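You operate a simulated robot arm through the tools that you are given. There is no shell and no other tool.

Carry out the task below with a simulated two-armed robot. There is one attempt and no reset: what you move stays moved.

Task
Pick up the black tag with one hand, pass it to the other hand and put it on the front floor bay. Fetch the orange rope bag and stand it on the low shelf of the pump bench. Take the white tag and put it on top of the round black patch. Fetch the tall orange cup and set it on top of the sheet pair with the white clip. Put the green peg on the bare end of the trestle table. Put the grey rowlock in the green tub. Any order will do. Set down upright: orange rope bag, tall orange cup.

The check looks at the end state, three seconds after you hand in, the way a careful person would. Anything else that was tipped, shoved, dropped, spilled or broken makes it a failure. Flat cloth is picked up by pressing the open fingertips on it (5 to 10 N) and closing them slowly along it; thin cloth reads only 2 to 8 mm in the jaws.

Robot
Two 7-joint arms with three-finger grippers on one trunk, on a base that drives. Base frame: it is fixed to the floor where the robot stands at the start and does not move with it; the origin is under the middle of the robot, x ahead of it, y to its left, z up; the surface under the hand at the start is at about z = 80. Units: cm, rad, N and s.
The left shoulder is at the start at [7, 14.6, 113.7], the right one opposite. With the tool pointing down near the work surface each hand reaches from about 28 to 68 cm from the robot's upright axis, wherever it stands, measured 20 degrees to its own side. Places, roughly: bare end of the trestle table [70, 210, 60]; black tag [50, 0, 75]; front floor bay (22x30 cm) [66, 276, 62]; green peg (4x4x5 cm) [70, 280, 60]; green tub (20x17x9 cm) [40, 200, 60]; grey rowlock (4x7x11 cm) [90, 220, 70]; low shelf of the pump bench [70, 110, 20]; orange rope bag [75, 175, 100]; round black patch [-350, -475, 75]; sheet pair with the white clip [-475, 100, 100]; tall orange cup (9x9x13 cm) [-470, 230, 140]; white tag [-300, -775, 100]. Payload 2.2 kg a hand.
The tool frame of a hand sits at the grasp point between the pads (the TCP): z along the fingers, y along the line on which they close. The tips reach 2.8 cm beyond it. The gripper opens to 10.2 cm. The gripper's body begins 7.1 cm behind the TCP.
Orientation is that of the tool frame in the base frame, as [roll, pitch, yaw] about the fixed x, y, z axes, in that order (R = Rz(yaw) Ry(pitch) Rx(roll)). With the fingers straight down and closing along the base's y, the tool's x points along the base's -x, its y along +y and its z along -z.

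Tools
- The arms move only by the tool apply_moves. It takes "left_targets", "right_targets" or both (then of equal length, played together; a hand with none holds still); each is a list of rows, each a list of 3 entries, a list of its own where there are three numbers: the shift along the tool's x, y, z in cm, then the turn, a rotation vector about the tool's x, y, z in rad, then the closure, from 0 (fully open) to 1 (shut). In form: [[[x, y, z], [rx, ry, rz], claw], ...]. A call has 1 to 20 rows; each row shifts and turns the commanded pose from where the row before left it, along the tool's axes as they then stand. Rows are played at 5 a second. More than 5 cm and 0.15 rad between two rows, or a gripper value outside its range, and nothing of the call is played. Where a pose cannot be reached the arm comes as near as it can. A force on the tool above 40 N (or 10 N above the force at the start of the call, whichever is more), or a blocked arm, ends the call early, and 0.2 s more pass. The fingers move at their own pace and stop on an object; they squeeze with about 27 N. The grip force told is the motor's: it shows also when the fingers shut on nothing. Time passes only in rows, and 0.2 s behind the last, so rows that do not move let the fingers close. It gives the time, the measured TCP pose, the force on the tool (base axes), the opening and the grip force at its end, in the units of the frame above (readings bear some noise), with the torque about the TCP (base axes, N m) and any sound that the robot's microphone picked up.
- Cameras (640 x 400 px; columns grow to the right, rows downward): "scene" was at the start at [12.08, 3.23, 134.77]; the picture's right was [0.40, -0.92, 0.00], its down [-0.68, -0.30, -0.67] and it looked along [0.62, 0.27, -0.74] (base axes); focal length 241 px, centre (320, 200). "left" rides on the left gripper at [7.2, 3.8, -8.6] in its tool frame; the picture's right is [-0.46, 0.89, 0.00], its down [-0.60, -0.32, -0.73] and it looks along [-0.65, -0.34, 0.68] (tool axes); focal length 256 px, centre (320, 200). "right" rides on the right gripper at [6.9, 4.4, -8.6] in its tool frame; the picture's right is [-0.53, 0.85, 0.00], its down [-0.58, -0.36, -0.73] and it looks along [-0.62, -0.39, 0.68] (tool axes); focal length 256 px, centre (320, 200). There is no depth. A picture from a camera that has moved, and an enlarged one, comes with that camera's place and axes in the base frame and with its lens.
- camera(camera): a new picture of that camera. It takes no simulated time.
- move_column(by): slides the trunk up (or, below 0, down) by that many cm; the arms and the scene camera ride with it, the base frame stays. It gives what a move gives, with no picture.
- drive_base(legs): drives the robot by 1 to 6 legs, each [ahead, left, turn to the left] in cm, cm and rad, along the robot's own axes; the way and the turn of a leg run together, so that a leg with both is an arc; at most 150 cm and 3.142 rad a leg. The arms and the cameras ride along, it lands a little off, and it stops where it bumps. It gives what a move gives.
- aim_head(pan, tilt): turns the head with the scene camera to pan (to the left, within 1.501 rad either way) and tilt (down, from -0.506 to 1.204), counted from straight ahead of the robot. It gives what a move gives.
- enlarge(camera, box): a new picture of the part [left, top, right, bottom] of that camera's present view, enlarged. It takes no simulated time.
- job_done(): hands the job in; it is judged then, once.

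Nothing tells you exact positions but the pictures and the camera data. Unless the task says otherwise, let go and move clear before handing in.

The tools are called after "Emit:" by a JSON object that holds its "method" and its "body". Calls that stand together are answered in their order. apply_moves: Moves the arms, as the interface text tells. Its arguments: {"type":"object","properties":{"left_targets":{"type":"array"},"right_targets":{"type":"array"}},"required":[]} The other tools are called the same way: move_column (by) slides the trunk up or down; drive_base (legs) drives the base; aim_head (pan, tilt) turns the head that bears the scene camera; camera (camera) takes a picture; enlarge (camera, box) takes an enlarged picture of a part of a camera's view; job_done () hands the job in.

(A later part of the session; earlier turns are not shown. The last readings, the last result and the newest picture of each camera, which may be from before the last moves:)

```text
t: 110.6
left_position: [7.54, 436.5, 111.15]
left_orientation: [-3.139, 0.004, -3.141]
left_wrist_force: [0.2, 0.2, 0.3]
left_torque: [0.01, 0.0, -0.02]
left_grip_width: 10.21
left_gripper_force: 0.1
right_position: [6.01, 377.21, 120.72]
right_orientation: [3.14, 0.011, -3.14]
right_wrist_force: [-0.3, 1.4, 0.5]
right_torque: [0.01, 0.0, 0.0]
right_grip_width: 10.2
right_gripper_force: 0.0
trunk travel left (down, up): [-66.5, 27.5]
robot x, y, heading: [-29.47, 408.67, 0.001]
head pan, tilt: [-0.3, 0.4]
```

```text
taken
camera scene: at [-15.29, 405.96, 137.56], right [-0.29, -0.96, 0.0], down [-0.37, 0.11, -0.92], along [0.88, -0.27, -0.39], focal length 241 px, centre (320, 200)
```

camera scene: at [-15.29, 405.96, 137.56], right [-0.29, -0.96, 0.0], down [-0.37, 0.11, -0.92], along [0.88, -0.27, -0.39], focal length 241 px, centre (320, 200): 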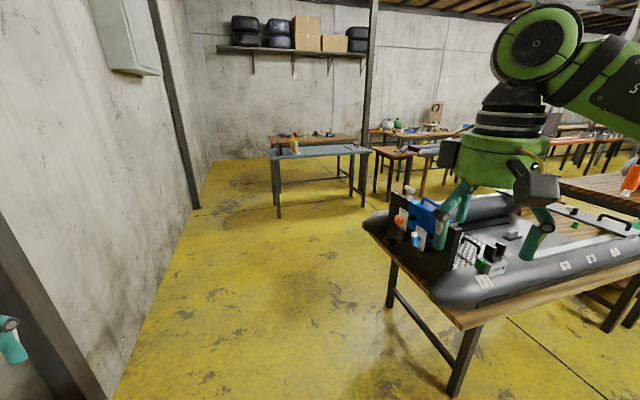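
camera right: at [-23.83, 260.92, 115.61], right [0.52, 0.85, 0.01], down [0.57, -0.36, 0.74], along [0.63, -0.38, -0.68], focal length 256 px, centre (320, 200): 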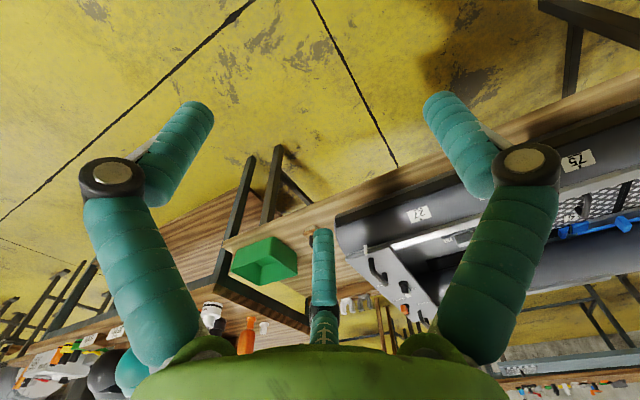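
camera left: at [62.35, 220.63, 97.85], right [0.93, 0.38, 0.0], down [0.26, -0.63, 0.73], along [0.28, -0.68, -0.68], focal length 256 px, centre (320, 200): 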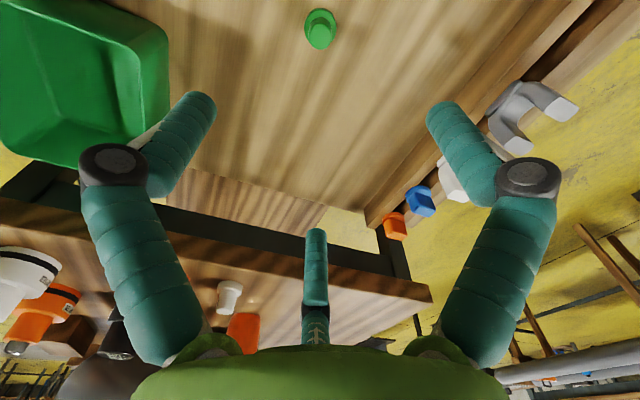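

The way ahead is clear. I drive forward past the bow to the far side.

Emit:
{"method": "drive_base", "body": {"legs": [[100, 0, 0], [80, 0, 0], [0, 0, -1.57], [60, 0, 0]]}}

Emit:
{"method": "aim_head", "body": {"pan": 0.3, "tilt": 0.5}}

Emit:
{"method": "camera", "body": {"camera": "scene"}}

Emit:
{"method": "aim_head", "body": {"pan": -0.6, "tilt": 0.5}}

Emit:
{"method": "camera", "body": {"camera": "scene"}}

```text
t: 126.4
left_position: [178.65, 312.55, 111.15]
left_orientation: [-3.14, 0.005, 1.573]
left_wrist_force: [-0.6, 0.6, 0.2]
left_torque: [0.0, 0.01, -0.01]
left_grip_width: 10.19
left_gripper_force: 0.1
right_position: [119.4, 314.07, 120.75]
right_orientation: [3.141, 0.012, 1.571]
right_wrist_force: [0.3, 0.4, -0.7]
right_torque: [-0.01, 0.02, 0.01]
right_grip_width: 10.2
right_gripper_force: 0.0
trunk travel left (down, up): [-66.5, 27.5]
robot x, y, heading: [150.63, 348.89, -1.566]
head pan, tilt: [-0.3, 0.4]
```

```text
t: 127.4
left_position: [178.48, 312.43, 111.19]
left_orientation: [-3.14, 0.007, 1.572]
left_wrist_force: [-0.4, 0.9, -0.1]
left_torque: [0.01, 0.03, -0.01]
left_grip_width: 10.18
left_gripper_force: 0.1
right_position: [119.47, 314.01, 120.69]
right_orientation: [-3.141, 0.012, 1.571]
right_wrist_force: [-0.1, -0.1, 0.0]
right_torque: [-0.01, 0.0, 0.01]
right_grip_width: 10.23
right_gripper_force: 0.0
trunk travel left (down, up): [-66.5, 27.5]
robot x, y, heading: [150.92, 349.1, -1.571]
head pan, tilt: [0.3, 0.499]
```

```text
taken
camera scene: at [153.34, 335.42, 136.65], right [-0.95, -0.3, 0.0], down [-0.14, 0.46, -0.88], along [0.26, -0.84, -0.48], focal length 241 px, centre (320, 200)
```

scene: 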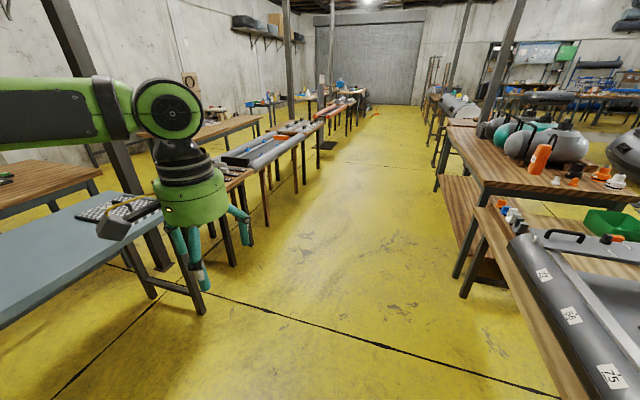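

```text
t: 128.6
left_position: [178.63, 312.58, 111.18]
left_orientation: [-3.141, 0.006, 1.571]
left_wrist_force: [-0.8, 0.1, -0.5]
left_torque: [0.01, 0.03, -0.01]
left_grip_width: 10.21
left_gripper_force: 0.0
right_position: [119.5, 313.87, 120.66]
right_orientation: [3.139, 0.012, 1.571]
right_wrist_force: [-0.3, -0.4, 0.1]
right_torque: [0.01, 0.01, -0.02]
right_grip_width: 10.19
right_gripper_force: 0.0
trunk travel left (down, up): [-66.5, 27.5]
robot x, y, heading: [150.74, 349.12, -1.569]
head pan, tilt: [-0.6, 0.499]
```

```text
taken
camera scene: at [145.52, 336.56, 136.65], right [-0.83, 0.56, 0.0], down [0.27, 0.4, -0.88], along [-0.49, -0.73, -0.48], focal length 241 px, centre (320, 200)
```

scene: 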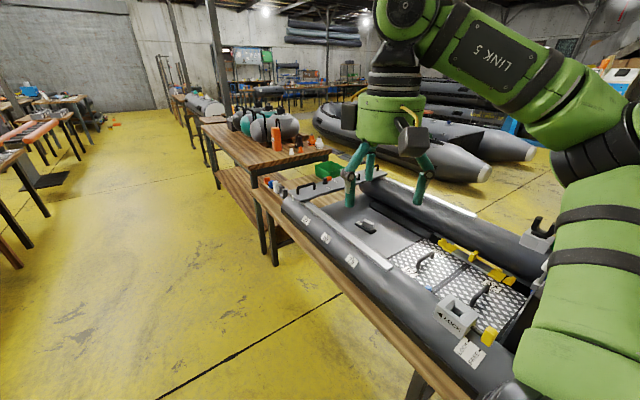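

The far side is a wide clear aisle, and the bench's low shelf is open from here. I drive along and turn to face the rowlock rack.

Emit:
{"method": "drive_base", "body": {"legs": [[120, 0, 0], [0, 0, -1.57]]}}

Emit:
{"method": "aim_head", "body": {"pan": 0.0, "tilt": 0.7}}

Emit:
{"method": "camera", "body": {"camera": "scene"}}

Emit:
{"method": "aim_head", "body": {"pan": 0.6, "tilt": 0.6}}

Emit:
{"method": "camera", "body": {"camera": "scene"}}

```text
t: 138.6
left_position: [114.93, 200.23, 111.09]
left_orientation: [-3.139, 0.005, 0.004]
left_wrist_force: [-0.5, -0.4, 0.4]
left_torque: [0.02, 0.01, 0.01]
left_grip_width: 10.21
left_gripper_force: 0.0
right_position: [116.24, 259.47, 120.7]
right_orientation: [3.141, 0.013, 0.004]
right_wrist_force: [-1.4, 0.6, 0.3]
right_torque: [0.02, -0.01, 0.0]
right_grip_width: 10.19
right_gripper_force: 0.0
trunk travel left (down, up): [-66.5, 27.5]
robot x, y, heading: [151.35, 228.18, -3.14]
head pan, tilt: [-0.6, 0.499]
```

```text
t: 139.6
left_position: [114.97, 200.17, 111.19]
left_orientation: [-3.141, 0.005, 0.006]
left_wrist_force: [0.6, 0.4, -0.1]
left_torque: [0.03, 0.0, 0.0]
left_grip_width: 10.22
left_gripper_force: 0.0
right_position: [116.26, 259.43, 120.81]
right_orientation: [-3.141, 0.012, 0.006]
right_wrist_force: [-0.8, -1.1, 0.6]
right_torque: [-0.01, 0.0, 0.01]
right_grip_width: 10.21
right_gripper_force: 0.0
trunk travel left (down, up): [-66.5, 27.5]
robot x, y, heading: [151.43, 227.62, -3.136]
head pan, tilt: [0.0, 0.7]
```

```text
taken
camera scene: at [137.78, 228.18, 134.88], right [0.0, 1.0, 0.0], down [0.64, 0.0, -0.77], along [-0.77, 0.0, -0.64], focal length 241 px, centre (320, 200)
```

scene: 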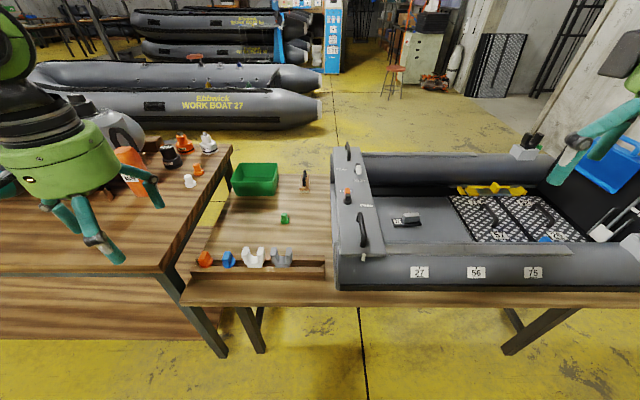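

```text
t: 140.6
left_position: [115.1, 200.28, 111.31]
left_orientation: [-3.139, 0.006, 0.005]
left_wrist_force: [0.7, 0.1, 0.6]
left_torque: [0.01, 0.02, -0.01]
left_grip_width: 10.2
left_gripper_force: 0.0
right_position: [116.29, 259.54, 120.74]
right_orientation: [3.141, 0.012, 0.005]
right_wrist_force: [-0.8, 0.0, 0.1]
right_torque: [0.0, 0.01, 0.02]
right_grip_width: 10.2
right_gripper_force: 0.0
trunk travel left (down, up): [-66.5, 27.5]
robot x, y, heading: [151.44, 228.34, -3.135]
head pan, tilt: [0.6, 0.6]
```

```text
taken
camera scene: at [139.0, 223.19, 135.74], right [-0.57, 0.82, 0.0], down [0.46, 0.32, -0.82], along [-0.68, -0.47, -0.57], focal length 241 px, centre (320, 200)
```

scene: 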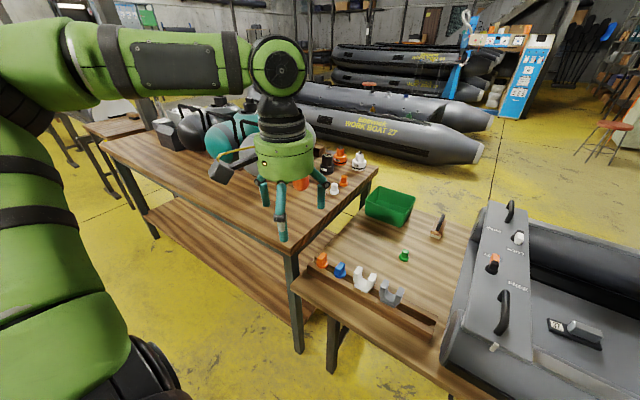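

From this side the grey rowlock (about [89.7, 215.7]) is well within reach of the left hand. I drive closer and rotate the left hand by 90° so the fingers can close around one prong.

Emit:
{"method": "drive_base", "body": {"legs": [[15, -10, 0]]}}

Emit:
{"method": "apply_moves", "body": {"left_targets": [[[-1, -1.5, 0], [0, 0, -0.1428], 0], [[-1, -1.5, 0], [0, 0, -0.1428], 0], [[-1, -1.5, 0], [0, 0, -0.1428], 0], [[0, 0, 0], [0, 0, -0.1428], 0], [[0, 0, 0], [0, 0, -0.1428], 0], [[0, 0, 0], [0, 0, -0.1428], 0], [[0, 0, 0], [0, 0, -0.1428], 0], [[0, 0, 0], [0, 0, -0.1428], 0], [[0, 0, 0], [0, 0, -0.1428], 0], [[0, 0, 0], [0, 0, -0.1428], 0], [[0, 0, 0], [0, 0, -0.1428], 0], [[0, 0, 0], [0, 0, 0], 0]]}}

Emit:
{"method": "camera", "body": {"camera": "left"}}

Emit:
{"method": "camera", "body": {"camera": "scene"}}

```text
t: 142.1
left_position: [99.89, 209.84, 111.22]
left_orientation: [-3.138, 0.005, 0.007]
left_wrist_force: [0.0, 0.1, 0.5]
left_torque: [-0.03, -0.01, 0.05]
left_grip_width: 10.2
left_gripper_force: 0.0
right_position: [101.14, 269.09, 120.78]
right_orientation: [-3.141, 0.016, 0.006]
right_wrist_force: [0.6, 0.0, 0.2]
right_torque: [0.01, 0.01, -0.01]
right_grip_width: 10.21
right_gripper_force: 0.1
trunk travel left (down, up): [-66.5, 27.5]
robot x, y, heading: [136.11, 237.75, -3.136]
head pan, tilt: [0.6, 0.6]
```

```text
t: 144.7
left_position: [96.21, 213.99, 111.27]
left_orientation: [-3.137, -0.003, 1.58]
left_wrist_force: [-1.3, 0.6, 0.6]
left_torque: [-0.01, 0.01, -0.01]
left_grip_width: 10.22
left_gripper_force: 0.1
right_position: [100.93, 269.26, 120.68]
right_orientation: [-3.141, 0.014, 0.006]
right_wrist_force: [0.0, 1.0, -0.1]
right_torque: [-0.01, 0.0, -0.02]
right_grip_width: 10.24
right_gripper_force: 0.0
trunk travel left (down, up): [-66.5, 27.5]
robot x, y, heading: [136.31, 237.47, -3.133]
head pan, tilt: [0.6, 0.6]
```

```text
taken
camera left: at [99.93, 221.14, 119.9], right [0.89, -0.46, -0.01], down [-0.31, -0.61, 0.73], along [-0.34, -0.65, -0.68], focal length 256 px, centre (320, 200)
```

left: 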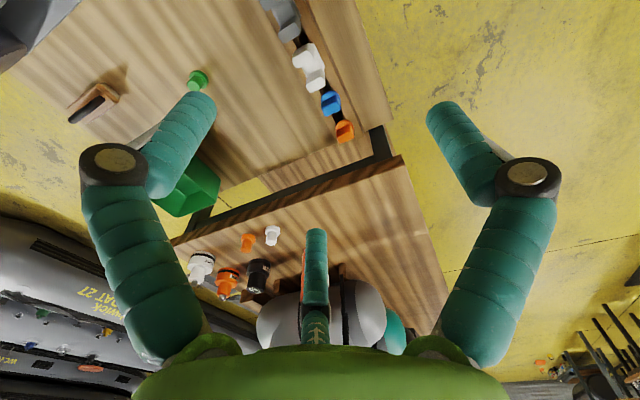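

```text
taken
camera scene: at [123.78, 232.95, 135.74], right [-0.57, 0.82, 0.0], down [0.46, 0.32, -0.83], along [-0.68, -0.47, -0.56], focal length 241 px, centre (320, 200)
```

scene: 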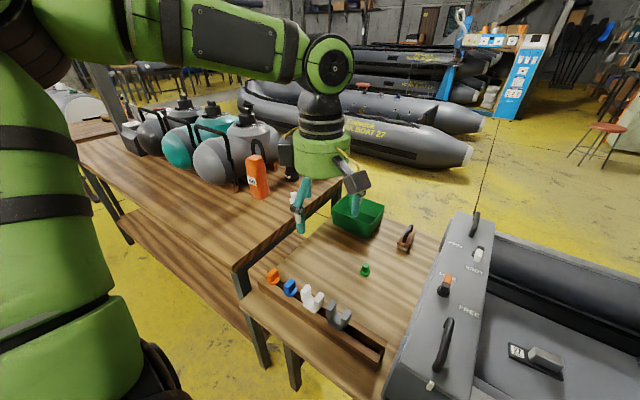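

The rotation worked. I enlarge the rowlock in the scene view to refine its position, and the rope bag too.

Emit:
{"method": "enlarge", "body": {"camera": "scene", "box": [290, 270, 400, 370]}}

Emit:
{"method": "enlarge", "body": {"camera": "scene", "box": [200, 120, 320, 220]}}

Emit:
{"method": "enlarge", "body": {"camera": "left", "box": [240, 0, 400, 130]}}

```text
4.00 times, centred on (345, 320) of scene
camera zoom: at [123.78, 232.95, 135.74], right [-0.57, 0.82, 0.0], down [0.46, 0.32, -0.83], along [-0.68, -0.47, -0.56], focal length 964 px, centre (220, -280)
```

zoom: 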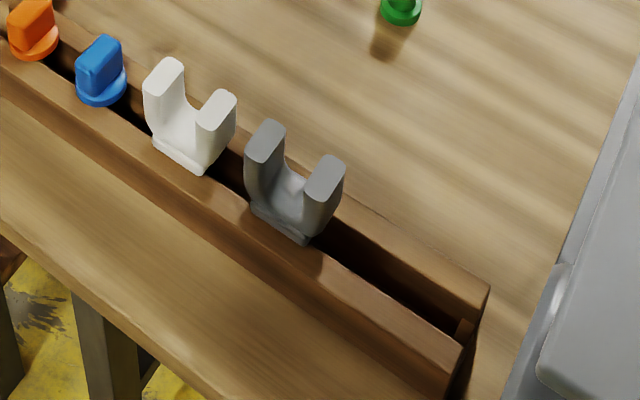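

```text
4.00 times, centred on (260, 170) of scene
camera zoom: at [123.78, 232.95, 135.74], right [-0.57, 0.82, 0.0], down [0.46, 0.32, -0.83], along [-0.68, -0.47, -0.56], focal length 964 px, centre (560, 320)
```

zoom: 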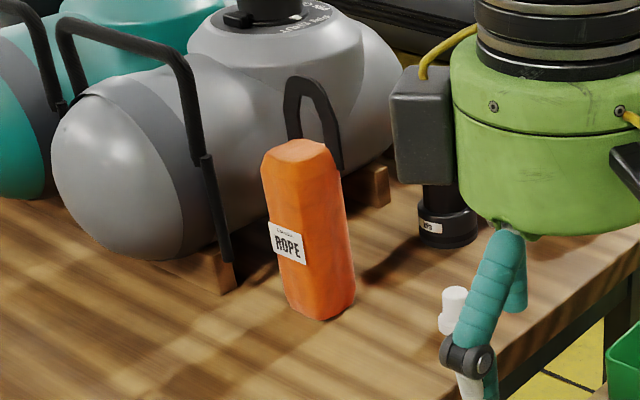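

```text
3.08 times, centred on (320, 65) of left
camera zoom: at [99.93, 221.14, 119.9], right [0.89, -0.46, -0.01], down [-0.31, -0.61, 0.73], along [-0.34, -0.65, -0.68], focal length 788 px, centre (320, 615)
```

zoom: 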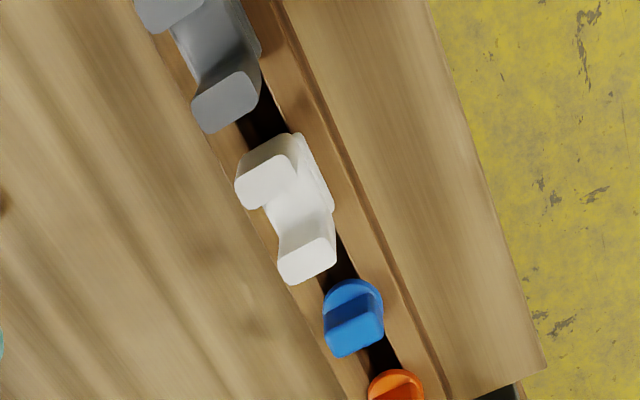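

The rowlock is a 4 cm-thick U centred at about [90.15, 215.8], tips at z≈73.6. I'll grip it with the thumb on the near face of the U's bottom and the finger pair on the far faces of the prongs; I lower the trunk and move above it.

Emit:
{"method": "move_column", "body": {"by": -12}}

Emit:
{"method": "apply_moves", "body": {"left_targets": [[[0.9, -3.5, 0], [0, 0, 0], 0], [[0.9, -3.5, 0], [0, 0, 0], 0], [[0, 0, 4], [0, 0, 0], 0], [[0, 0, 4], [0, 0, 0], 0], [[0, 0, 4], [0, 0, 0], 0], [[0, 0, 4], [0, 0, 0], 0], [[0, 0, 3], [0, 0, 0], 0], [[0, 0, 0], [0, 0, 0], 0]]}}

Emit:
{"method": "camera", "body": {"camera": "left"}}

Emit:
{"method": "aim_head", "body": {"pan": 0.45, "tilt": 0.85}}

Emit:
{"method": "camera", "body": {"camera": "scene"}}

```text
t: 146.2
left_position: [96.14, 213.78, 99.32]
left_orientation: [-3.136, -0.001, 1.578]
left_wrist_force: [-0.4, -0.5, -0.3]
left_torque: [-0.01, 0.04, 0.03]
left_grip_width: 10.19
left_gripper_force: 0.0
right_position: [101.09, 269.13, 108.68]
right_orientation: [-3.142, 0.014, 0.008]
right_wrist_force: [0.6, 0.5, 1.5]
right_torque: [0.03, -0.04, 0.01]
right_grip_width: 10.17
right_gripper_force: 0.0
trunk travel left (down, up): [-54.5, 39.5]
robot x, y, heading: [136.46, 238.06, -3.131]
head pan, tilt: [0.6, 0.6]
```

```text
t: 148.0
left_position: [89.12, 215.77, 80.2]
left_orientation: [-3.136, -0.002, 1.577]
left_wrist_force: [-0.2, 0.3, -0.2]
left_torque: [0.01, 0.03, 0.0]
left_grip_width: 10.2
left_gripper_force: 0.1
right_position: [101.04, 269.1, 108.82]
right_orientation: [-3.141, 0.013, 0.006]
right_wrist_force: [-0.5, -0.2, 1.2]
right_torque: [-0.01, 0.05, -0.02]
right_grip_width: 10.2
right_gripper_force: 0.0
trunk travel left (down, up): [-54.5, 39.5]
robot x, y, heading: [136.72, 237.74, -3.131]
head pan, tilt: [0.6, 0.6]
```

```text
taken
camera left: at [92.91, 223.02, 88.89], right [0.89, -0.46, -0.01], down [-0.31, -0.61, 0.73], along [-0.34, -0.65, -0.68], focal length 256 px, centre (320, 200)
```

left: 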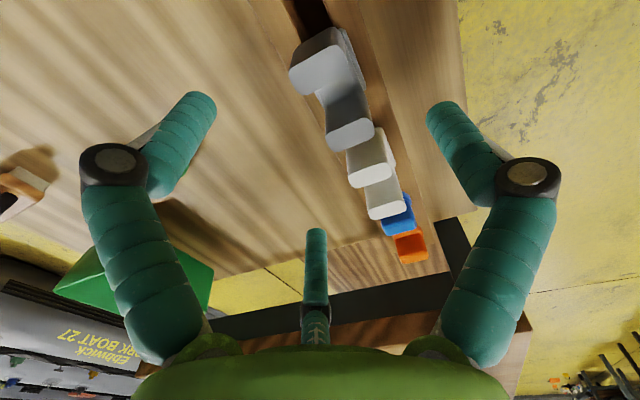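

```text
t: 148.8
left_position: [89.0, 215.78, 80.27]
left_orientation: [-3.135, -0.002, 1.578]
left_wrist_force: [0.0, 0.2, 0.0]
left_torque: [0.0, 0.0, 0.0]
left_grip_width: 10.19
left_gripper_force: 0.0
right_position: [101.04, 269.12, 108.72]
right_orientation: [-3.141, 0.014, 0.007]
right_wrist_force: [-0.3, 0.9, 0.3]
right_torque: [0.01, -0.04, 0.0]
right_grip_width: 10.2
right_gripper_force: 0.0
trunk travel left (down, up): [-54.5, 39.5]
robot x, y, heading: [136.13, 237.85, -3.139]
head pan, tilt: [0.45, 0.85]
```

```text
taken
camera scene: at [124.02, 234.53, 121.65], right [-0.44, 0.9, 0.0], down [0.67, 0.33, -0.66], along [-0.59, -0.29, -0.75], focal length 241 px, centre (320, 200)
```

scene: 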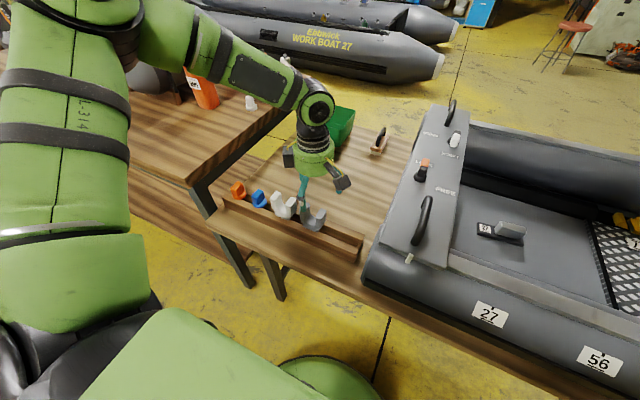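

Alignment is good (U centre ≈ [90.25, 215.9]; hand at [89.05, 215.8]). I descend to z ≈ 70.4 with open fingers.

Emit:
{"method": "apply_moves", "body": {"left_targets": [[[0.1, 0.2, 3], [0, 0, 0], 0], [[0, 0, 3], [0, 0, 0], 0], [[0, 0, 2], [0, 0, 0], 0], [[0, 0, 1], [0, 0, 0], 0], [[0, 0, 0.8], [0, 0, 0], 0], [[0, 0, 0], [0, 0, 0], 0]]}}

Emit:
{"method": "camera", "body": {"camera": "left"}}

Emit:
{"method": "enlarge", "body": {"camera": "scene", "box": [260, 140, 380, 260]}}

```text
t: 150.2
left_position: [89.12, 215.83, 70.48]
left_orientation: [-3.138, -0.002, 1.578]
left_wrist_force: [-0.3, 0.5, -0.3]
left_torque: [-0.01, -0.02, 0.01]
left_grip_width: 10.19
left_gripper_force: 0.0
right_position: [101.02, 269.06, 108.74]
right_orientation: [-3.141, 0.014, 0.008]
right_wrist_force: [-0.3, -0.3, 0.3]
right_torque: [-0.03, 0.0, 0.01]
right_grip_width: 10.2
right_gripper_force: 0.0
trunk travel left (down, up): [-54.5, 39.5]
robot x, y, heading: [136.19, 238.0, -3.137]
head pan, tilt: [0.45, 0.85]
```

```text
taken
camera left: at [92.91, 223.02, 79.13], right [0.89, -0.46, -0.01], down [-0.31, -0.61, 0.73], along [-0.34, -0.65, -0.68], focal length 256 px, centre (320, 200)
```

left: 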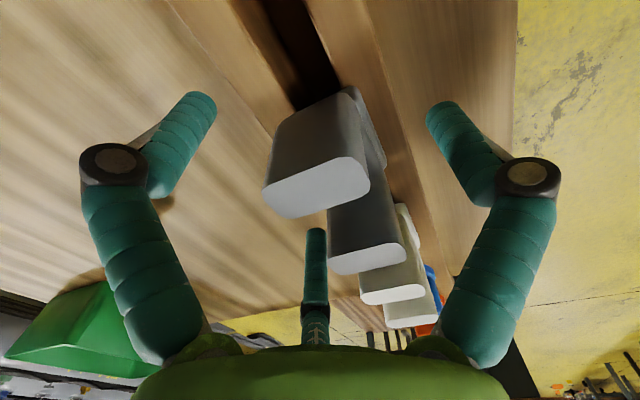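

```text
3.33 times, centred on (320, 200) of scene
camera zoom: at [124.03, 234.55, 121.65], right [-0.44, 0.9, 0.0], down [0.67, 0.33, -0.66], along [-0.59, -0.29, -0.75], focal length 804 px, centre (320, 200)
```

zoom: 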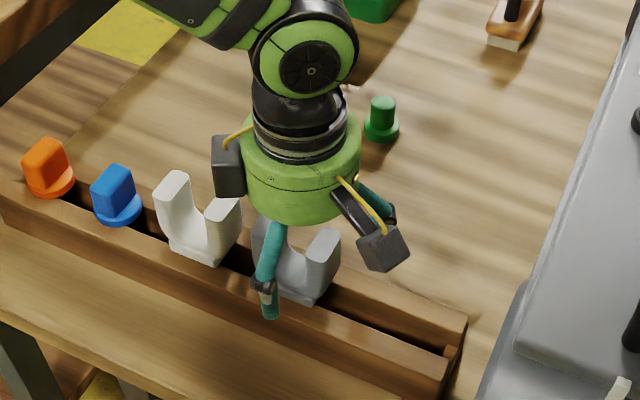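

The thumb (camera side) and pair straddle the U properly. I close slowly.

Emit:
{"method": "apply_moves", "body": {"left_targets": [[[0, 0, 0], [0, 0, 0], 0.2], [[0, 0, 0], [0, 0, 0], 0.35], [[0, 0, 0], [0, 0, 0], 0.5], [[0, 0, 0], [0, 0, 0], 0.7], [[0, 0, 0], [0, 0, 0], 1], [[0, 0, 0], [0, 0, 0], 1], [[0, 0, 0], [0, 0, 0], 1]]}}

Emit:
{"method": "camera", "body": {"camera": "left"}}

Emit:
{"method": "enlarge", "body": {"camera": "scene", "box": [260, 140, 380, 260]}}

```text
t: 151.8
left_position: [89.14, 215.77, 70.47]
left_orientation: [-3.136, -0.001, 1.577]
left_wrist_force: [0.7, -0.9, 1.5]
left_torque: [-0.07, -0.04, -0.03]
left_grip_width: 5.3
left_gripper_force: 27.5
right_position: [100.96, 269.14, 108.68]
right_orientation: [-3.141, 0.013, 0.008]
right_wrist_force: [-0.1, 0.9, -1.2]
right_torque: [-0.05, 0.02, 0.0]
right_grip_width: 10.18
right_gripper_force: 0.1
trunk travel left (down, up): [-54.5, 39.5]
robot x, y, heading: [136.51, 238.11, -3.135]
head pan, tilt: [0.45, 0.85]
```

```text
taken
camera left: at [92.93, 223.0, 79.14], right [0.89, -0.46, -0.01], down [-0.31, -0.61, 0.73], along [-0.34, -0.65, -0.68], focal length 256 px, centre (320, 200)
```

left: 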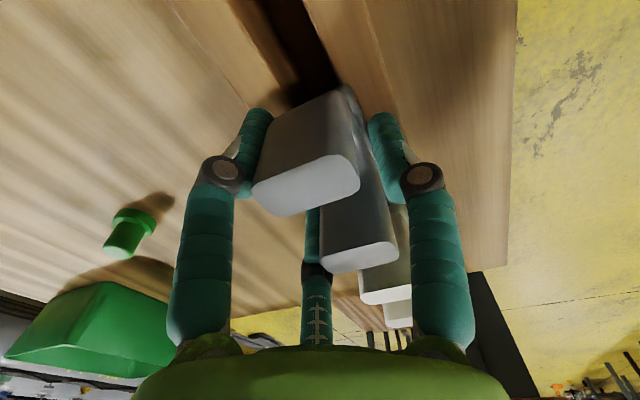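

```text
3.33 times, centred on (320, 200) of scene
camera zoom: at [124.04, 234.54, 121.65], right [-0.44, 0.9, 0.0], down [0.67, 0.33, -0.66], along [-0.59, -0.29, -0.75], focal length 804 px, centre (320, 200)
```

zoom: 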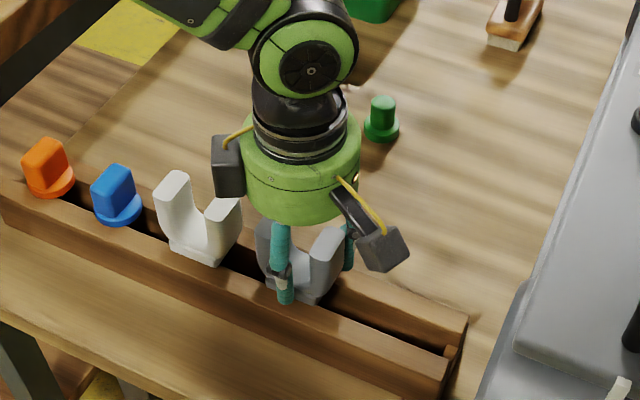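

Gripped firmly at 5.3 cm as planned. I lift straight up.

Emit:
{"method": "apply_moves", "body": {"left_targets": [[[0, 0, -0.7], [0, 0, 0], 1], [[0, 0, -1], [0, 0, 0], 1], [[0, 0, -2], [0, 0, 0], 1], [[0, 0, -3], [0, 0, 0], 1], [[0, 0, -4], [0, 0, 0], 1], [[0, 0, -4], [0, 0, 0], 1], [[0, 0, -4], [0, 0, 0], 1], [[0, 0, 0], [0, 0, 0], 1]]}}

Emit:
{"method": "camera", "body": {"camera": "left"}}

Emit:
{"method": "camera", "body": {"camera": "scene"}}

```text
t: 153.6
left_position: [89.21, 215.67, 89.32]
left_orientation: [-3.139, -0.001, 1.578]
left_wrist_force: [-1.3, 0.8, -1.1]
left_torque: [-0.02, -0.01, 0.0]
left_grip_width: 5.33
left_gripper_force: 27.2
right_position: [101.03, 269.09, 108.75]
right_orientation: [-3.141, 0.01, 0.008]
right_wrist_force: [0.1, 0.5, 0.0]
right_torque: [0.02, -0.01, 0.02]
right_grip_width: 10.2
right_gripper_force: 0.1
trunk travel left (down, up): [-54.5, 39.5]
robot x, y, heading: [136.17, 238.11, -3.138]
head pan, tilt: [0.45, 0.85]
```

```text
taken
camera left: at [93.01, 222.95, 97.84], right [0.89, -0.46, 0.0], down [-0.31, -0.61, 0.73], along [-0.34, -0.65, -0.68], focal length 256 px, centre (320, 200)
```

left: 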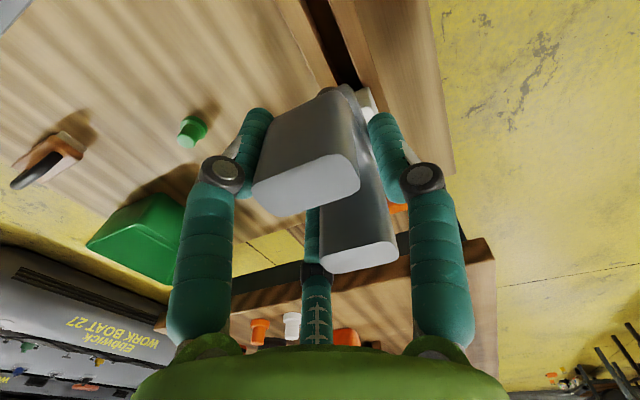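

```text
taken
camera scene: at [123.95, 234.51, 121.64], right [-0.44, 0.9, 0.0], down [0.67, 0.33, -0.66], along [-0.59, -0.29, -0.75], focal length 241 px, centre (320, 200)
```

scene: 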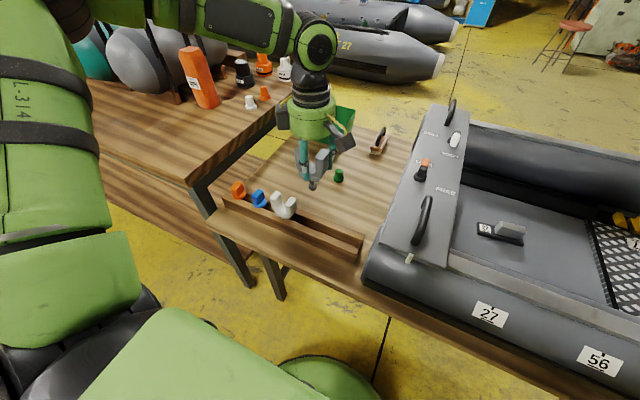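

The rowlock is free. Now I locate the rope bag precisely with enlarged views.

Emit:
{"method": "enlarge", "body": {"camera": "scene", "box": [150, 30, 270, 120]}}

Emit:
{"method": "aim_head", "body": {"pan": 0.75, "tilt": 0.6}}

Emit:
{"method": "camera", "body": {"camera": "scene"}}

```text
4.44 times, centred on (210, 75) of scene
camera zoom: at [123.95, 234.51, 121.64], right [-0.44, 0.9, 0.0], down [0.67, 0.33, -0.66], along [-0.59, -0.29, -0.75], focal length 1071 px, centre (809, 756)
```

zoom: 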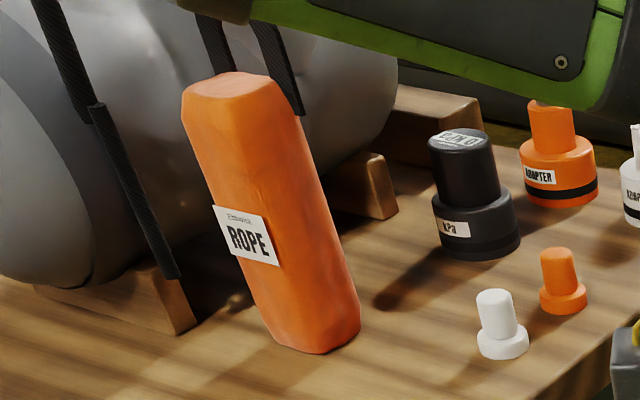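

```text
t: 154.4
left_position: [89.31, 215.83, 89.19]
left_orientation: [-3.138, -0.002, 1.58]
left_wrist_force: [-0.5, 0.5, -0.7]
left_torque: [0.01, 0.06, -0.01]
left_grip_width: 5.28
left_gripper_force: 27.3
right_position: [100.9, 269.07, 108.69]
right_orientation: [3.141, 0.013, 0.009]
right_wrist_force: [-0.6, -1.1, 0.9]
right_torque: [-0.03, -0.01, -0.01]
right_grip_width: 10.17
right_gripper_force: 0.0
trunk travel left (down, up): [-54.5, 39.5]
robot x, y, heading: [136.08, 237.68, -3.136]
head pan, tilt: [0.75, 0.6]
```

```text
taken
camera scene: at [124.61, 231.93, 123.73], right [-0.69, 0.73, 0.0], down [0.41, 0.39, -0.82], along [-0.6, -0.57, -0.57], focal length 241 px, centre (320, 200)
```

scene: 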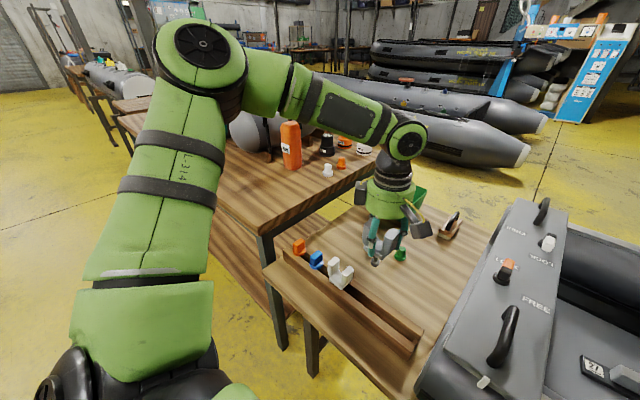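

The bag (≈7×7×16 cm) stands at about [69, 166] on the bench top at z≈81.6, its strap at the back. I'll grip it horizontally with the right hand. First I back up and fold the left hand with the rowlock close to me.

Emit:
{"method": "drive_base", "body": {"legs": [[-25, 0, 0]]}}

Emit:
{"method": "apply_moves", "body": {"left_targets": [[[-2, 4, -1.5], [0, 0, 0], 1], [[-2, 4, -1.5], [0, 0, 0], 1], [[-2, 4, -1.5], [0, 0, 0], 1], [[-2, 3, -1.5], [0, 0, 0], 1], [[-2, 2, -1.5], [0, 0, 0], 1], [[0, 0, 0], [0, 0, 0], 1]]}}

Emit:
{"method": "apply_moves", "body": {"right_targets": [[[0, 0, 0], [0, -0.1428, 0], 0], [[0, 0, 0], [0, -0.1428, 0], 0], [[0, 0, 0], [0, -0.1428, 0], 0], [[0, 0, 0], [0, -0.1428, 0], 0], [[0, 0, 0], [0, -0.1428, 0], 0], [[0, 0, 0], [0, -0.1428, 0], 0], [[0, 0, 0], [0, -0.1428, 0], 0], [[0, 0, 0], [0, -0.1428, 0], 0], [[0, 0, 0], [0, -0.1428, 0], 0], [[0, 0, 0], [0, -0.1428, 0], 0], [[0, 0, 0], [0, -0.1428, 0], 0], [[0, 0, 0], [0, 0, 0], 0]]}}

Emit:
{"method": "camera", "body": {"camera": "left"}}

Emit:
{"method": "camera", "body": {"camera": "right"}}

```text
t: 156.2
left_position: [114.35, 215.9, 89.08]
left_orientation: [-3.137, -0.002, 1.579]
left_wrist_force: [-0.6, -0.6, -0.3]
left_torque: [0.0, 0.03, -0.01]
left_grip_width: 5.33
left_gripper_force: 26.9
right_position: [125.75, 269.26, 108.69]
right_orientation: [-3.14, 0.012, 0.007]
right_wrist_force: [0.1, -0.9, 0.6]
right_torque: [0.0, 0.04, 0.0]
right_grip_width: 10.2
right_gripper_force: 0.1
trunk travel left (down, up): [-54.5, 39.5]
robot x, y, heading: [161.42, 237.58, -3.133]
head pan, tilt: [0.75, 0.6]
```

```text
t: 157.6
left_position: [131.37, 206.23, 96.54]
left_orientation: [-3.137, -0.001, 1.579]
left_wrist_force: [-0.9, 0.4, -1.2]
left_torque: [0.0, -0.01, -0.02]
left_grip_width: 5.32
left_gripper_force: 26.8
right_position: [125.86, 269.29, 108.67]
right_orientation: [3.141, 0.012, 0.008]
right_wrist_force: [0.1, -0.6, 0.0]
right_torque: [0.01, -0.01, -0.01]
right_grip_width: 10.19
right_gripper_force: 0.0
trunk travel left (down, up): [-54.5, 39.5]
robot x, y, heading: [161.46, 238.34, -3.13]
head pan, tilt: [0.75, 0.6]
```

```text
t: 160.2
left_position: [131.34, 206.11, 96.5]
left_orientation: [-3.138, -0.002, 1.581]
left_wrist_force: [-0.3, -0.4, -0.8]
left_torque: [0.01, 0.0, -0.02]
left_grip_width: 5.32
left_gripper_force: 27.1
right_position: [121.88, 274.66, 115.27]
right_orientation: [-0.061, 1.558, 3.092]
right_wrist_force: [0.1, -0.8, -0.4]
right_torque: [-0.01, 0.03, 0.0]
right_grip_width: 10.22
right_gripper_force: 0.0
right hand out of reach, approached as far as the arm can: row 8, 9, 10, 11
trunk travel left (down, up): [-54.5, 39.5]
robot x, y, heading: [160.94, 238.0, -3.135]
head pan, tilt: [0.75, 0.6]
```

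```text
taken
camera left: at [135.07, 213.37, 105.18], right [0.89, -0.46, -0.01], down [-0.31, -0.61, 0.73], along [-0.34, -0.65, -0.68], focal length 256 px, centre (320, 200)
```

left: 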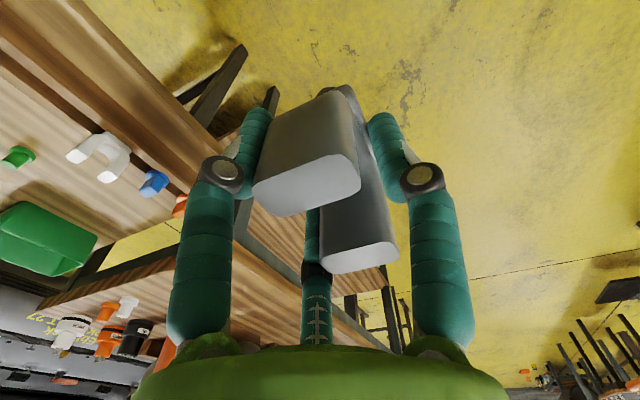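

```text
taken
camera right: at [130.61, 270.33, 108.23], right [0.01, -0.85, 0.53], down [0.73, 0.37, 0.57], along [-0.68, 0.38, 0.63], focal length 256 px, centre (320, 200)
```

right: 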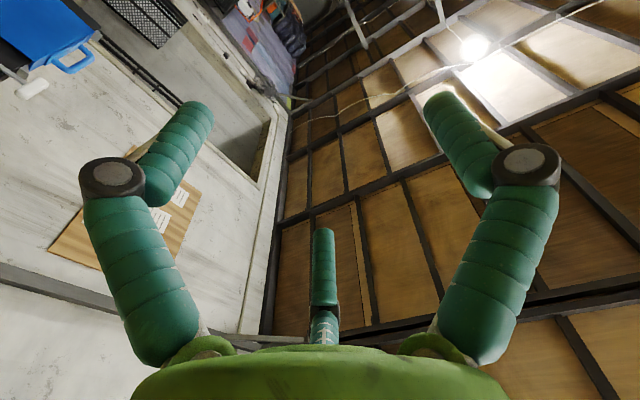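

The hand is now horizontal. I extend it a little forward and roll it so the thumb points up.

Emit:
{"method": "apply_moves", "body": {"right_targets": [[[0, 0, 3], [0, 0, 0.1428], 0], [[0, 0, 3], [0, 0, 0.1428], 0], [[0, 0, 3], [0, 0, 0.1428], 0], [[0, 0, 2], [0, 0, 0.1428], 0], [[0, 0, 0], [0, 0, 0.1428], 0], [[0, 0, 0], [0, 0, 0.1428], 0], [[0, 0, 0], [0, 0, 0.1428], 0], [[0, 0, 0], [0, 0, 0.1428], 0], [[0, 0, 0], [0, 0, 0.1428], 0], [[0, 0, 0], [0, 0, 0.1428], 0], [[0, 0, 0], [0, 0, 0.1428], 0], [[0, 0, 0], [0, 0, 0], 0]]}}

Emit:
{"method": "camera", "body": {"camera": "right"}}

Emit:
{"method": "aim_head", "body": {"pan": -0.4, "tilt": 0.5}}

Emit:
{"method": "camera", "body": {"camera": "scene"}}

```text
t: 162.8
left_position: [131.52, 206.26, 96.58]
left_orientation: [-3.136, -0.003, 1.579]
left_wrist_force: [0.3, -0.5, -1.5]
left_torque: [0.0, 0.01, -0.04]
left_grip_width: 5.34
left_gripper_force: 26.8
right_position: [110.99, 274.44, 115.52]
right_orientation: [1.557, -0.002, -1.563]
right_wrist_force: [-0.3, 0.1, 0.7]
right_torque: [0.0, -0.01, 0.02]
right_grip_width: 10.2
right_gripper_force: 0.0
trunk travel left (down, up): [-54.5, 39.5]
robot x, y, heading: [161.37, 238.25, -3.133]
head pan, tilt: [0.75, 0.6]
```

```text
taken
camera right: at [119.78, 267.67, 119.66], right [0.01, 0.54, 0.84], down [0.72, 0.58, -0.37], along [-0.69, 0.61, -0.38], focal length 256 px, centre (320, 200)
```

right: 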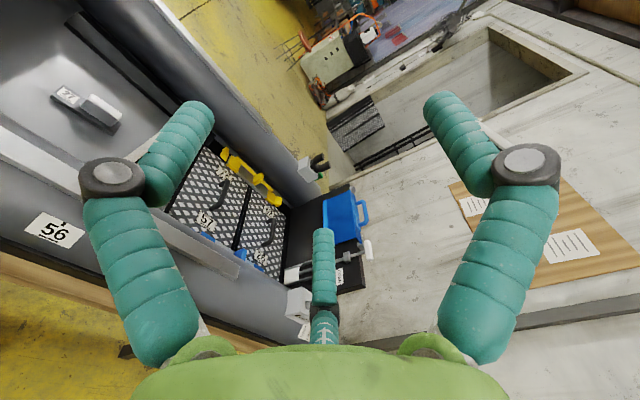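

```text
t: 164.2
left_position: [131.26, 206.13, 96.6]
left_orientation: [-3.137, -0.002, 1.579]
left_wrist_force: [0.1, 0.5, -0.8]
left_torque: [-0.01, 0.01, -0.03]
left_grip_width: 5.32
left_gripper_force: 27.1
right_position: [110.91, 274.47, 115.53]
right_orientation: [1.559, 0.0, -1.565]
right_wrist_force: [0.5, 0.4, -0.8]
right_torque: [0.0, 0.02, -0.01]
right_grip_width: 10.2
right_gripper_force: 0.2
trunk travel left (down, up): [-54.5, 39.5]
robot x, y, heading: [160.91, 238.17, -3.138]
head pan, tilt: [-0.4, 0.499]
```

```text
taken
camera scene: at [147.56, 241.64, 124.65], right [0.38, 0.92, 0.0], down [0.44, -0.18, -0.88], along [-0.81, 0.33, -0.48], focal length 241 px, centre (320, 200)
```

scene: 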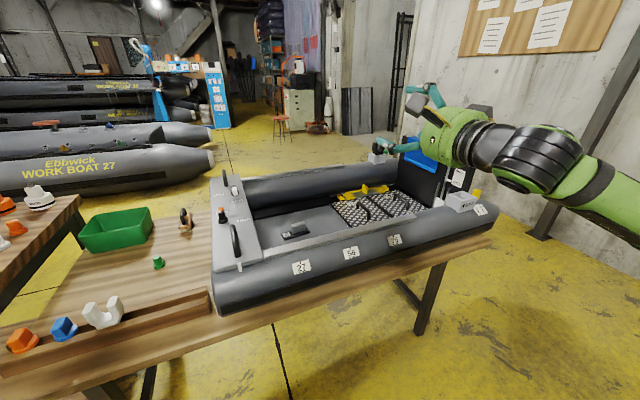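

The right hand points forward with the thumb up. I drive along to the front of the bag.

Emit:
{"method": "drive_base", "body": {"legs": [[0, 92, 0]]}}

Emit:
{"method": "apply_moves", "body": {"right_targets": [[[4, -2, 0], [0, 0, 0], 0], [[4, -2, 0], [0, 0, 0], 0], [[4, -2, 0], [0, 0, 0], 0], [[4, -2, 0], [0, 0, 0], 0], [[0, -3, 0], [0, 0, 0], 0], [[0, 0, 0], [0, 0, 0], 0]]}}

Emit:
{"method": "aim_head", "body": {"pan": -0.15, "tilt": 0.6}}

Emit:
{"method": "camera", "body": {"camera": "scene"}}

Emit:
{"method": "camera", "body": {"camera": "right"}}

```text
t: 169.1
left_position: [131.38, 112.2, 96.62]
left_orientation: [-3.137, -0.003, 1.57]
left_wrist_force: [0.7, 1.1, -1.6]
left_torque: [0.0, 0.02, -0.01]
left_grip_width: 5.31
left_gripper_force: 27.1
right_position: [111.63, 180.67, 115.5]
right_orientation: [1.559, -0.001, -1.573]
right_wrist_force: [-0.2, -0.9, 0.2]
right_torque: [0.0, 0.02, 0.0]
right_grip_width: 10.19
right_gripper_force: 0.0
trunk travel left (down, up): [-54.5, 39.5]
robot x, y, heading: [161.25, 143.93, 3.145]
head pan, tilt: [-0.4, 0.499]
```

```text
t: 170.5
left_position: [131.25, 112.2, 96.54]
left_orientation: [-3.138, -0.003, 1.57]
left_wrist_force: [0.7, 0.3, -1.6]
left_torque: [-0.01, 0.0, 0.01]
left_grip_width: 5.32
left_gripper_force: 27.2
right_position: [110.72, 165.63, 108.49]
right_orientation: [1.559, 0.0, -1.573]
right_wrist_force: [-0.1, 0.3, 0.5]
right_torque: [-0.03, 0.01, -0.03]
right_grip_width: 10.23
right_gripper_force: 0.0
right hand out of reach, approached as far as the arm can: row 4, 5
trunk travel left (down, up): [-54.5, 39.5]
robot x, y, heading: [161.5, 143.75, 3.138]
head pan, tilt: [-0.4, 0.499]
```

```text
t: 171.3
left_position: [131.42, 112.24, 96.62]
left_orientation: [-3.137, -0.002, 1.568]
left_wrist_force: [0.4, -0.8, -0.9]
left_torque: [0.03, 0.01, 0.02]
left_grip_width: 5.33
left_gripper_force: 26.9
right_position: [110.76, 165.62, 108.41]
right_orientation: [1.559, -0.001, -1.573]
right_wrist_force: [0.3, -0.5, -0.2]
right_torque: [0.0, -0.03, 0.01]
right_grip_width: 10.2
right_gripper_force: 0.0
trunk travel left (down, up): [-54.5, 39.5]
robot x, y, heading: [161.71, 143.74, 3.147]
head pan, tilt: [-0.15, 0.6]
```

```text
taken
camera scene: at [147.58, 145.31, 123.74], right [0.15, 0.99, 0.0], down [0.56, -0.09, -0.83], along [-0.82, 0.13, -0.56], focal length 241 px, centre (320, 200)
```

scene: 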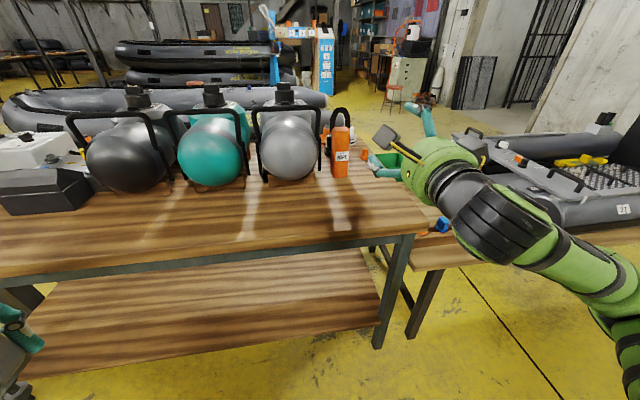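

```text
taken
camera right: at [119.51, 158.69, 112.53], right [0.01, 0.53, 0.85], down [0.73, 0.57, -0.37], along [-0.69, 0.62, -0.38], focal length 256 px, centre (320, 200)
```

right: 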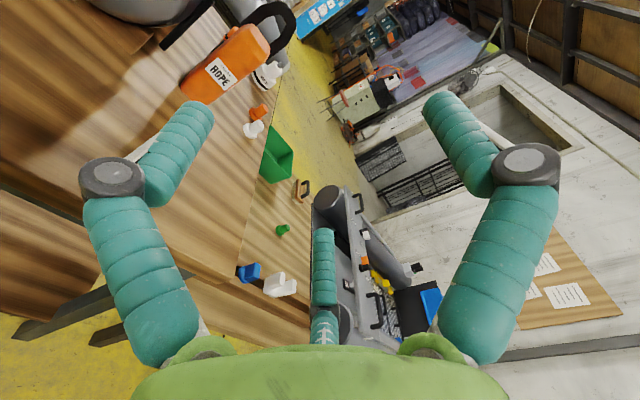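

The bag, and the empty low shelf below, are in full view. I enlarge the bag for exact position.

Emit:
{"method": "enlarge", "body": {"camera": "scene", "box": [300, 95, 400, 195]}}

Emit:
{"method": "enlarge", "body": {"camera": "right", "box": [150, 0, 310, 140]}}

Emit:
{"method": "enlarge", "body": {"camera": "scene", "box": [0, 230, 440, 400]}}

```text
4.00 times, centred on (350, 145) of scene
camera zoom: at [147.58, 145.31, 123.74], right [0.15, 0.99, 0.0], down [0.56, -0.09, -0.83], along [-0.82, 0.13, -0.56], focal length 964 px, centre (200, 420)
```

zoom: 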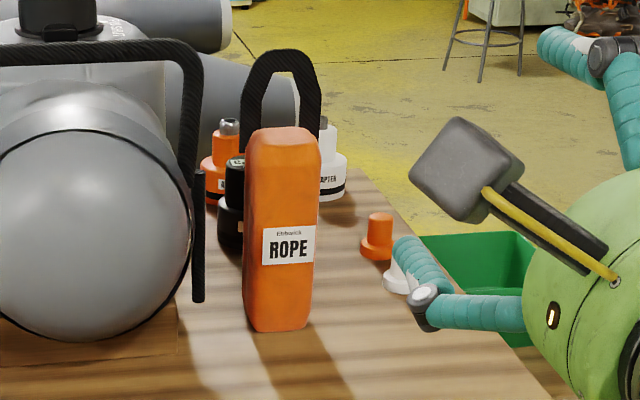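

```text
2.86 times, centred on (230, 70) of right
camera zoom: at [119.51, 158.69, 112.53], right [0.01, 0.53, 0.85], down [0.73, 0.57, -0.37], along [-0.69, 0.62, -0.38], focal length 731 px, centre (577, 571)
```

zoom: 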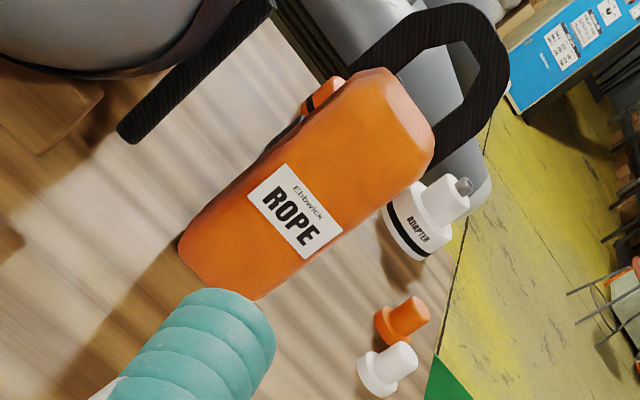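

```text
1.45 times, centred on (220, 315) of scene
camera zoom: at [147.58, 145.31, 123.74], right [0.15, 0.99, 0.0], down [0.56, -0.09, -0.83], along [-0.82, 0.13, -0.56], focal length 351 px, centre (466, 33)
```

zoom: 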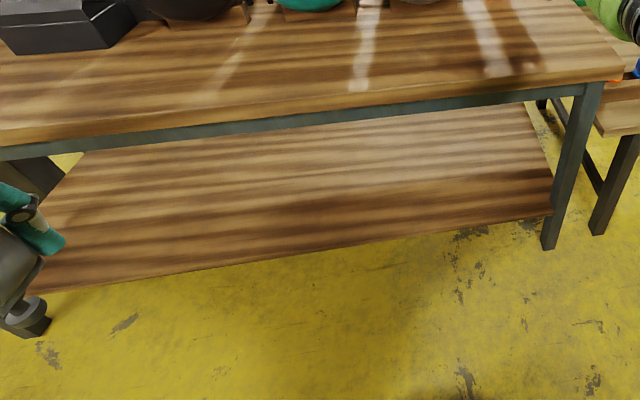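

The bag's front face is at x≈72.7, centre y≈165, top z≈98. I drive 25 cm closer and lower the hand to z≈94, then check the alignment.

Emit:
{"method": "drive_base", "body": {"legs": [[25, 0, 0]]}}

Emit:
{"method": "apply_moves", "body": {"right_targets": [[[0, -4, 0], [0, 0, 0], 0], [[0, -4, 0], [0, 0, 0], 0], [[0, -4, 0], [0, 0, 0], 0], [[0, -2.5, 0], [0, 0, 0], 0], [[0, 0, 0], [0, 0, 0], 0]]}}

Emit:
{"method": "camera", "body": {"camera": "right"}}

Emit:
{"method": "camera", "body": {"camera": "scene"}}

```text
t: 173.1
left_position: [106.29, 112.18, 96.62]
left_orientation: [-3.137, -0.001, 1.571]
left_wrist_force: [-0.3, 0.1, -1.7]
left_torque: [0.01, -0.02, 0.01]
left_grip_width: 5.36
left_gripper_force: 27.4
right_position: [85.56, 165.56, 108.39]
right_orientation: [1.56, 0.001, -1.57]
right_wrist_force: [0.0, -0.6, 0.3]
right_torque: [0.03, -0.03, 0.02]
right_grip_width: 10.19
right_gripper_force: 0.1
trunk travel left (down, up): [-54.5, 39.5]
robot x, y, heading: [136.45, 143.7, -3.14]
head pan, tilt: [-0.15, 0.6]
```

```text
t: 174.3
left_position: [106.22, 112.14, 96.55]
left_orientation: [-3.137, -0.003, 1.573]
left_wrist_force: [0.1, -0.4, -1.1]
left_torque: [0.01, 0.03, -0.01]
left_grip_width: 5.34
left_gripper_force: 26.9
right_position: [85.37, 167.57, 106.93]
right_orientation: [1.564, 0.0, -1.569]
right_wrist_force: [-0.4, 1.2, 0.3]
right_torque: [-0.02, -0.04, -0.03]
right_grip_width: 10.19
right_gripper_force: 0.1
right hand out of reach, approached as far as the arm can: row 1, 2, 3, 4
trunk travel left (down, up): [-54.5, 39.5]
robot x, y, heading: [136.02, 144.12, 3.14]
head pan, tilt: [-0.15, 0.6]
```

```text
taken
camera right: at [94.07, 160.64, 111.13], right [0.0, 0.53, 0.85], down [0.73, 0.58, -0.37], along [-0.69, 0.62, -0.39], focal length 256 px, centre (320, 200)
```

right: 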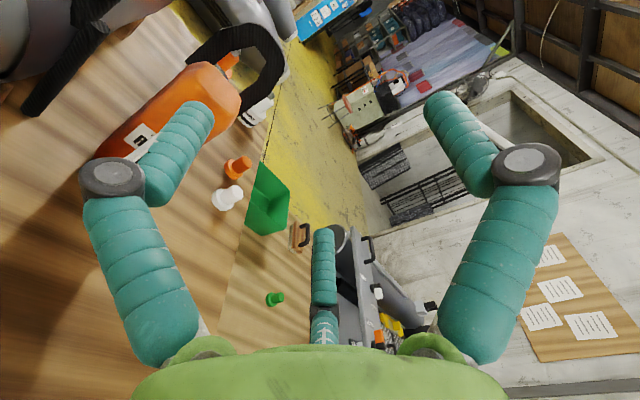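

```text
taken
camera scene: at [122.44, 145.31, 123.74], right [0.15, 0.99, 0.0], down [0.56, -0.08, -0.83], along [-0.82, 0.12, -0.56], focal length 241 px, centre (320, 200)
```

scene: 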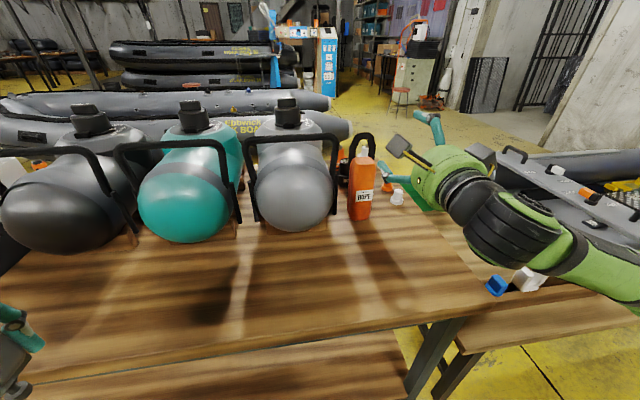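

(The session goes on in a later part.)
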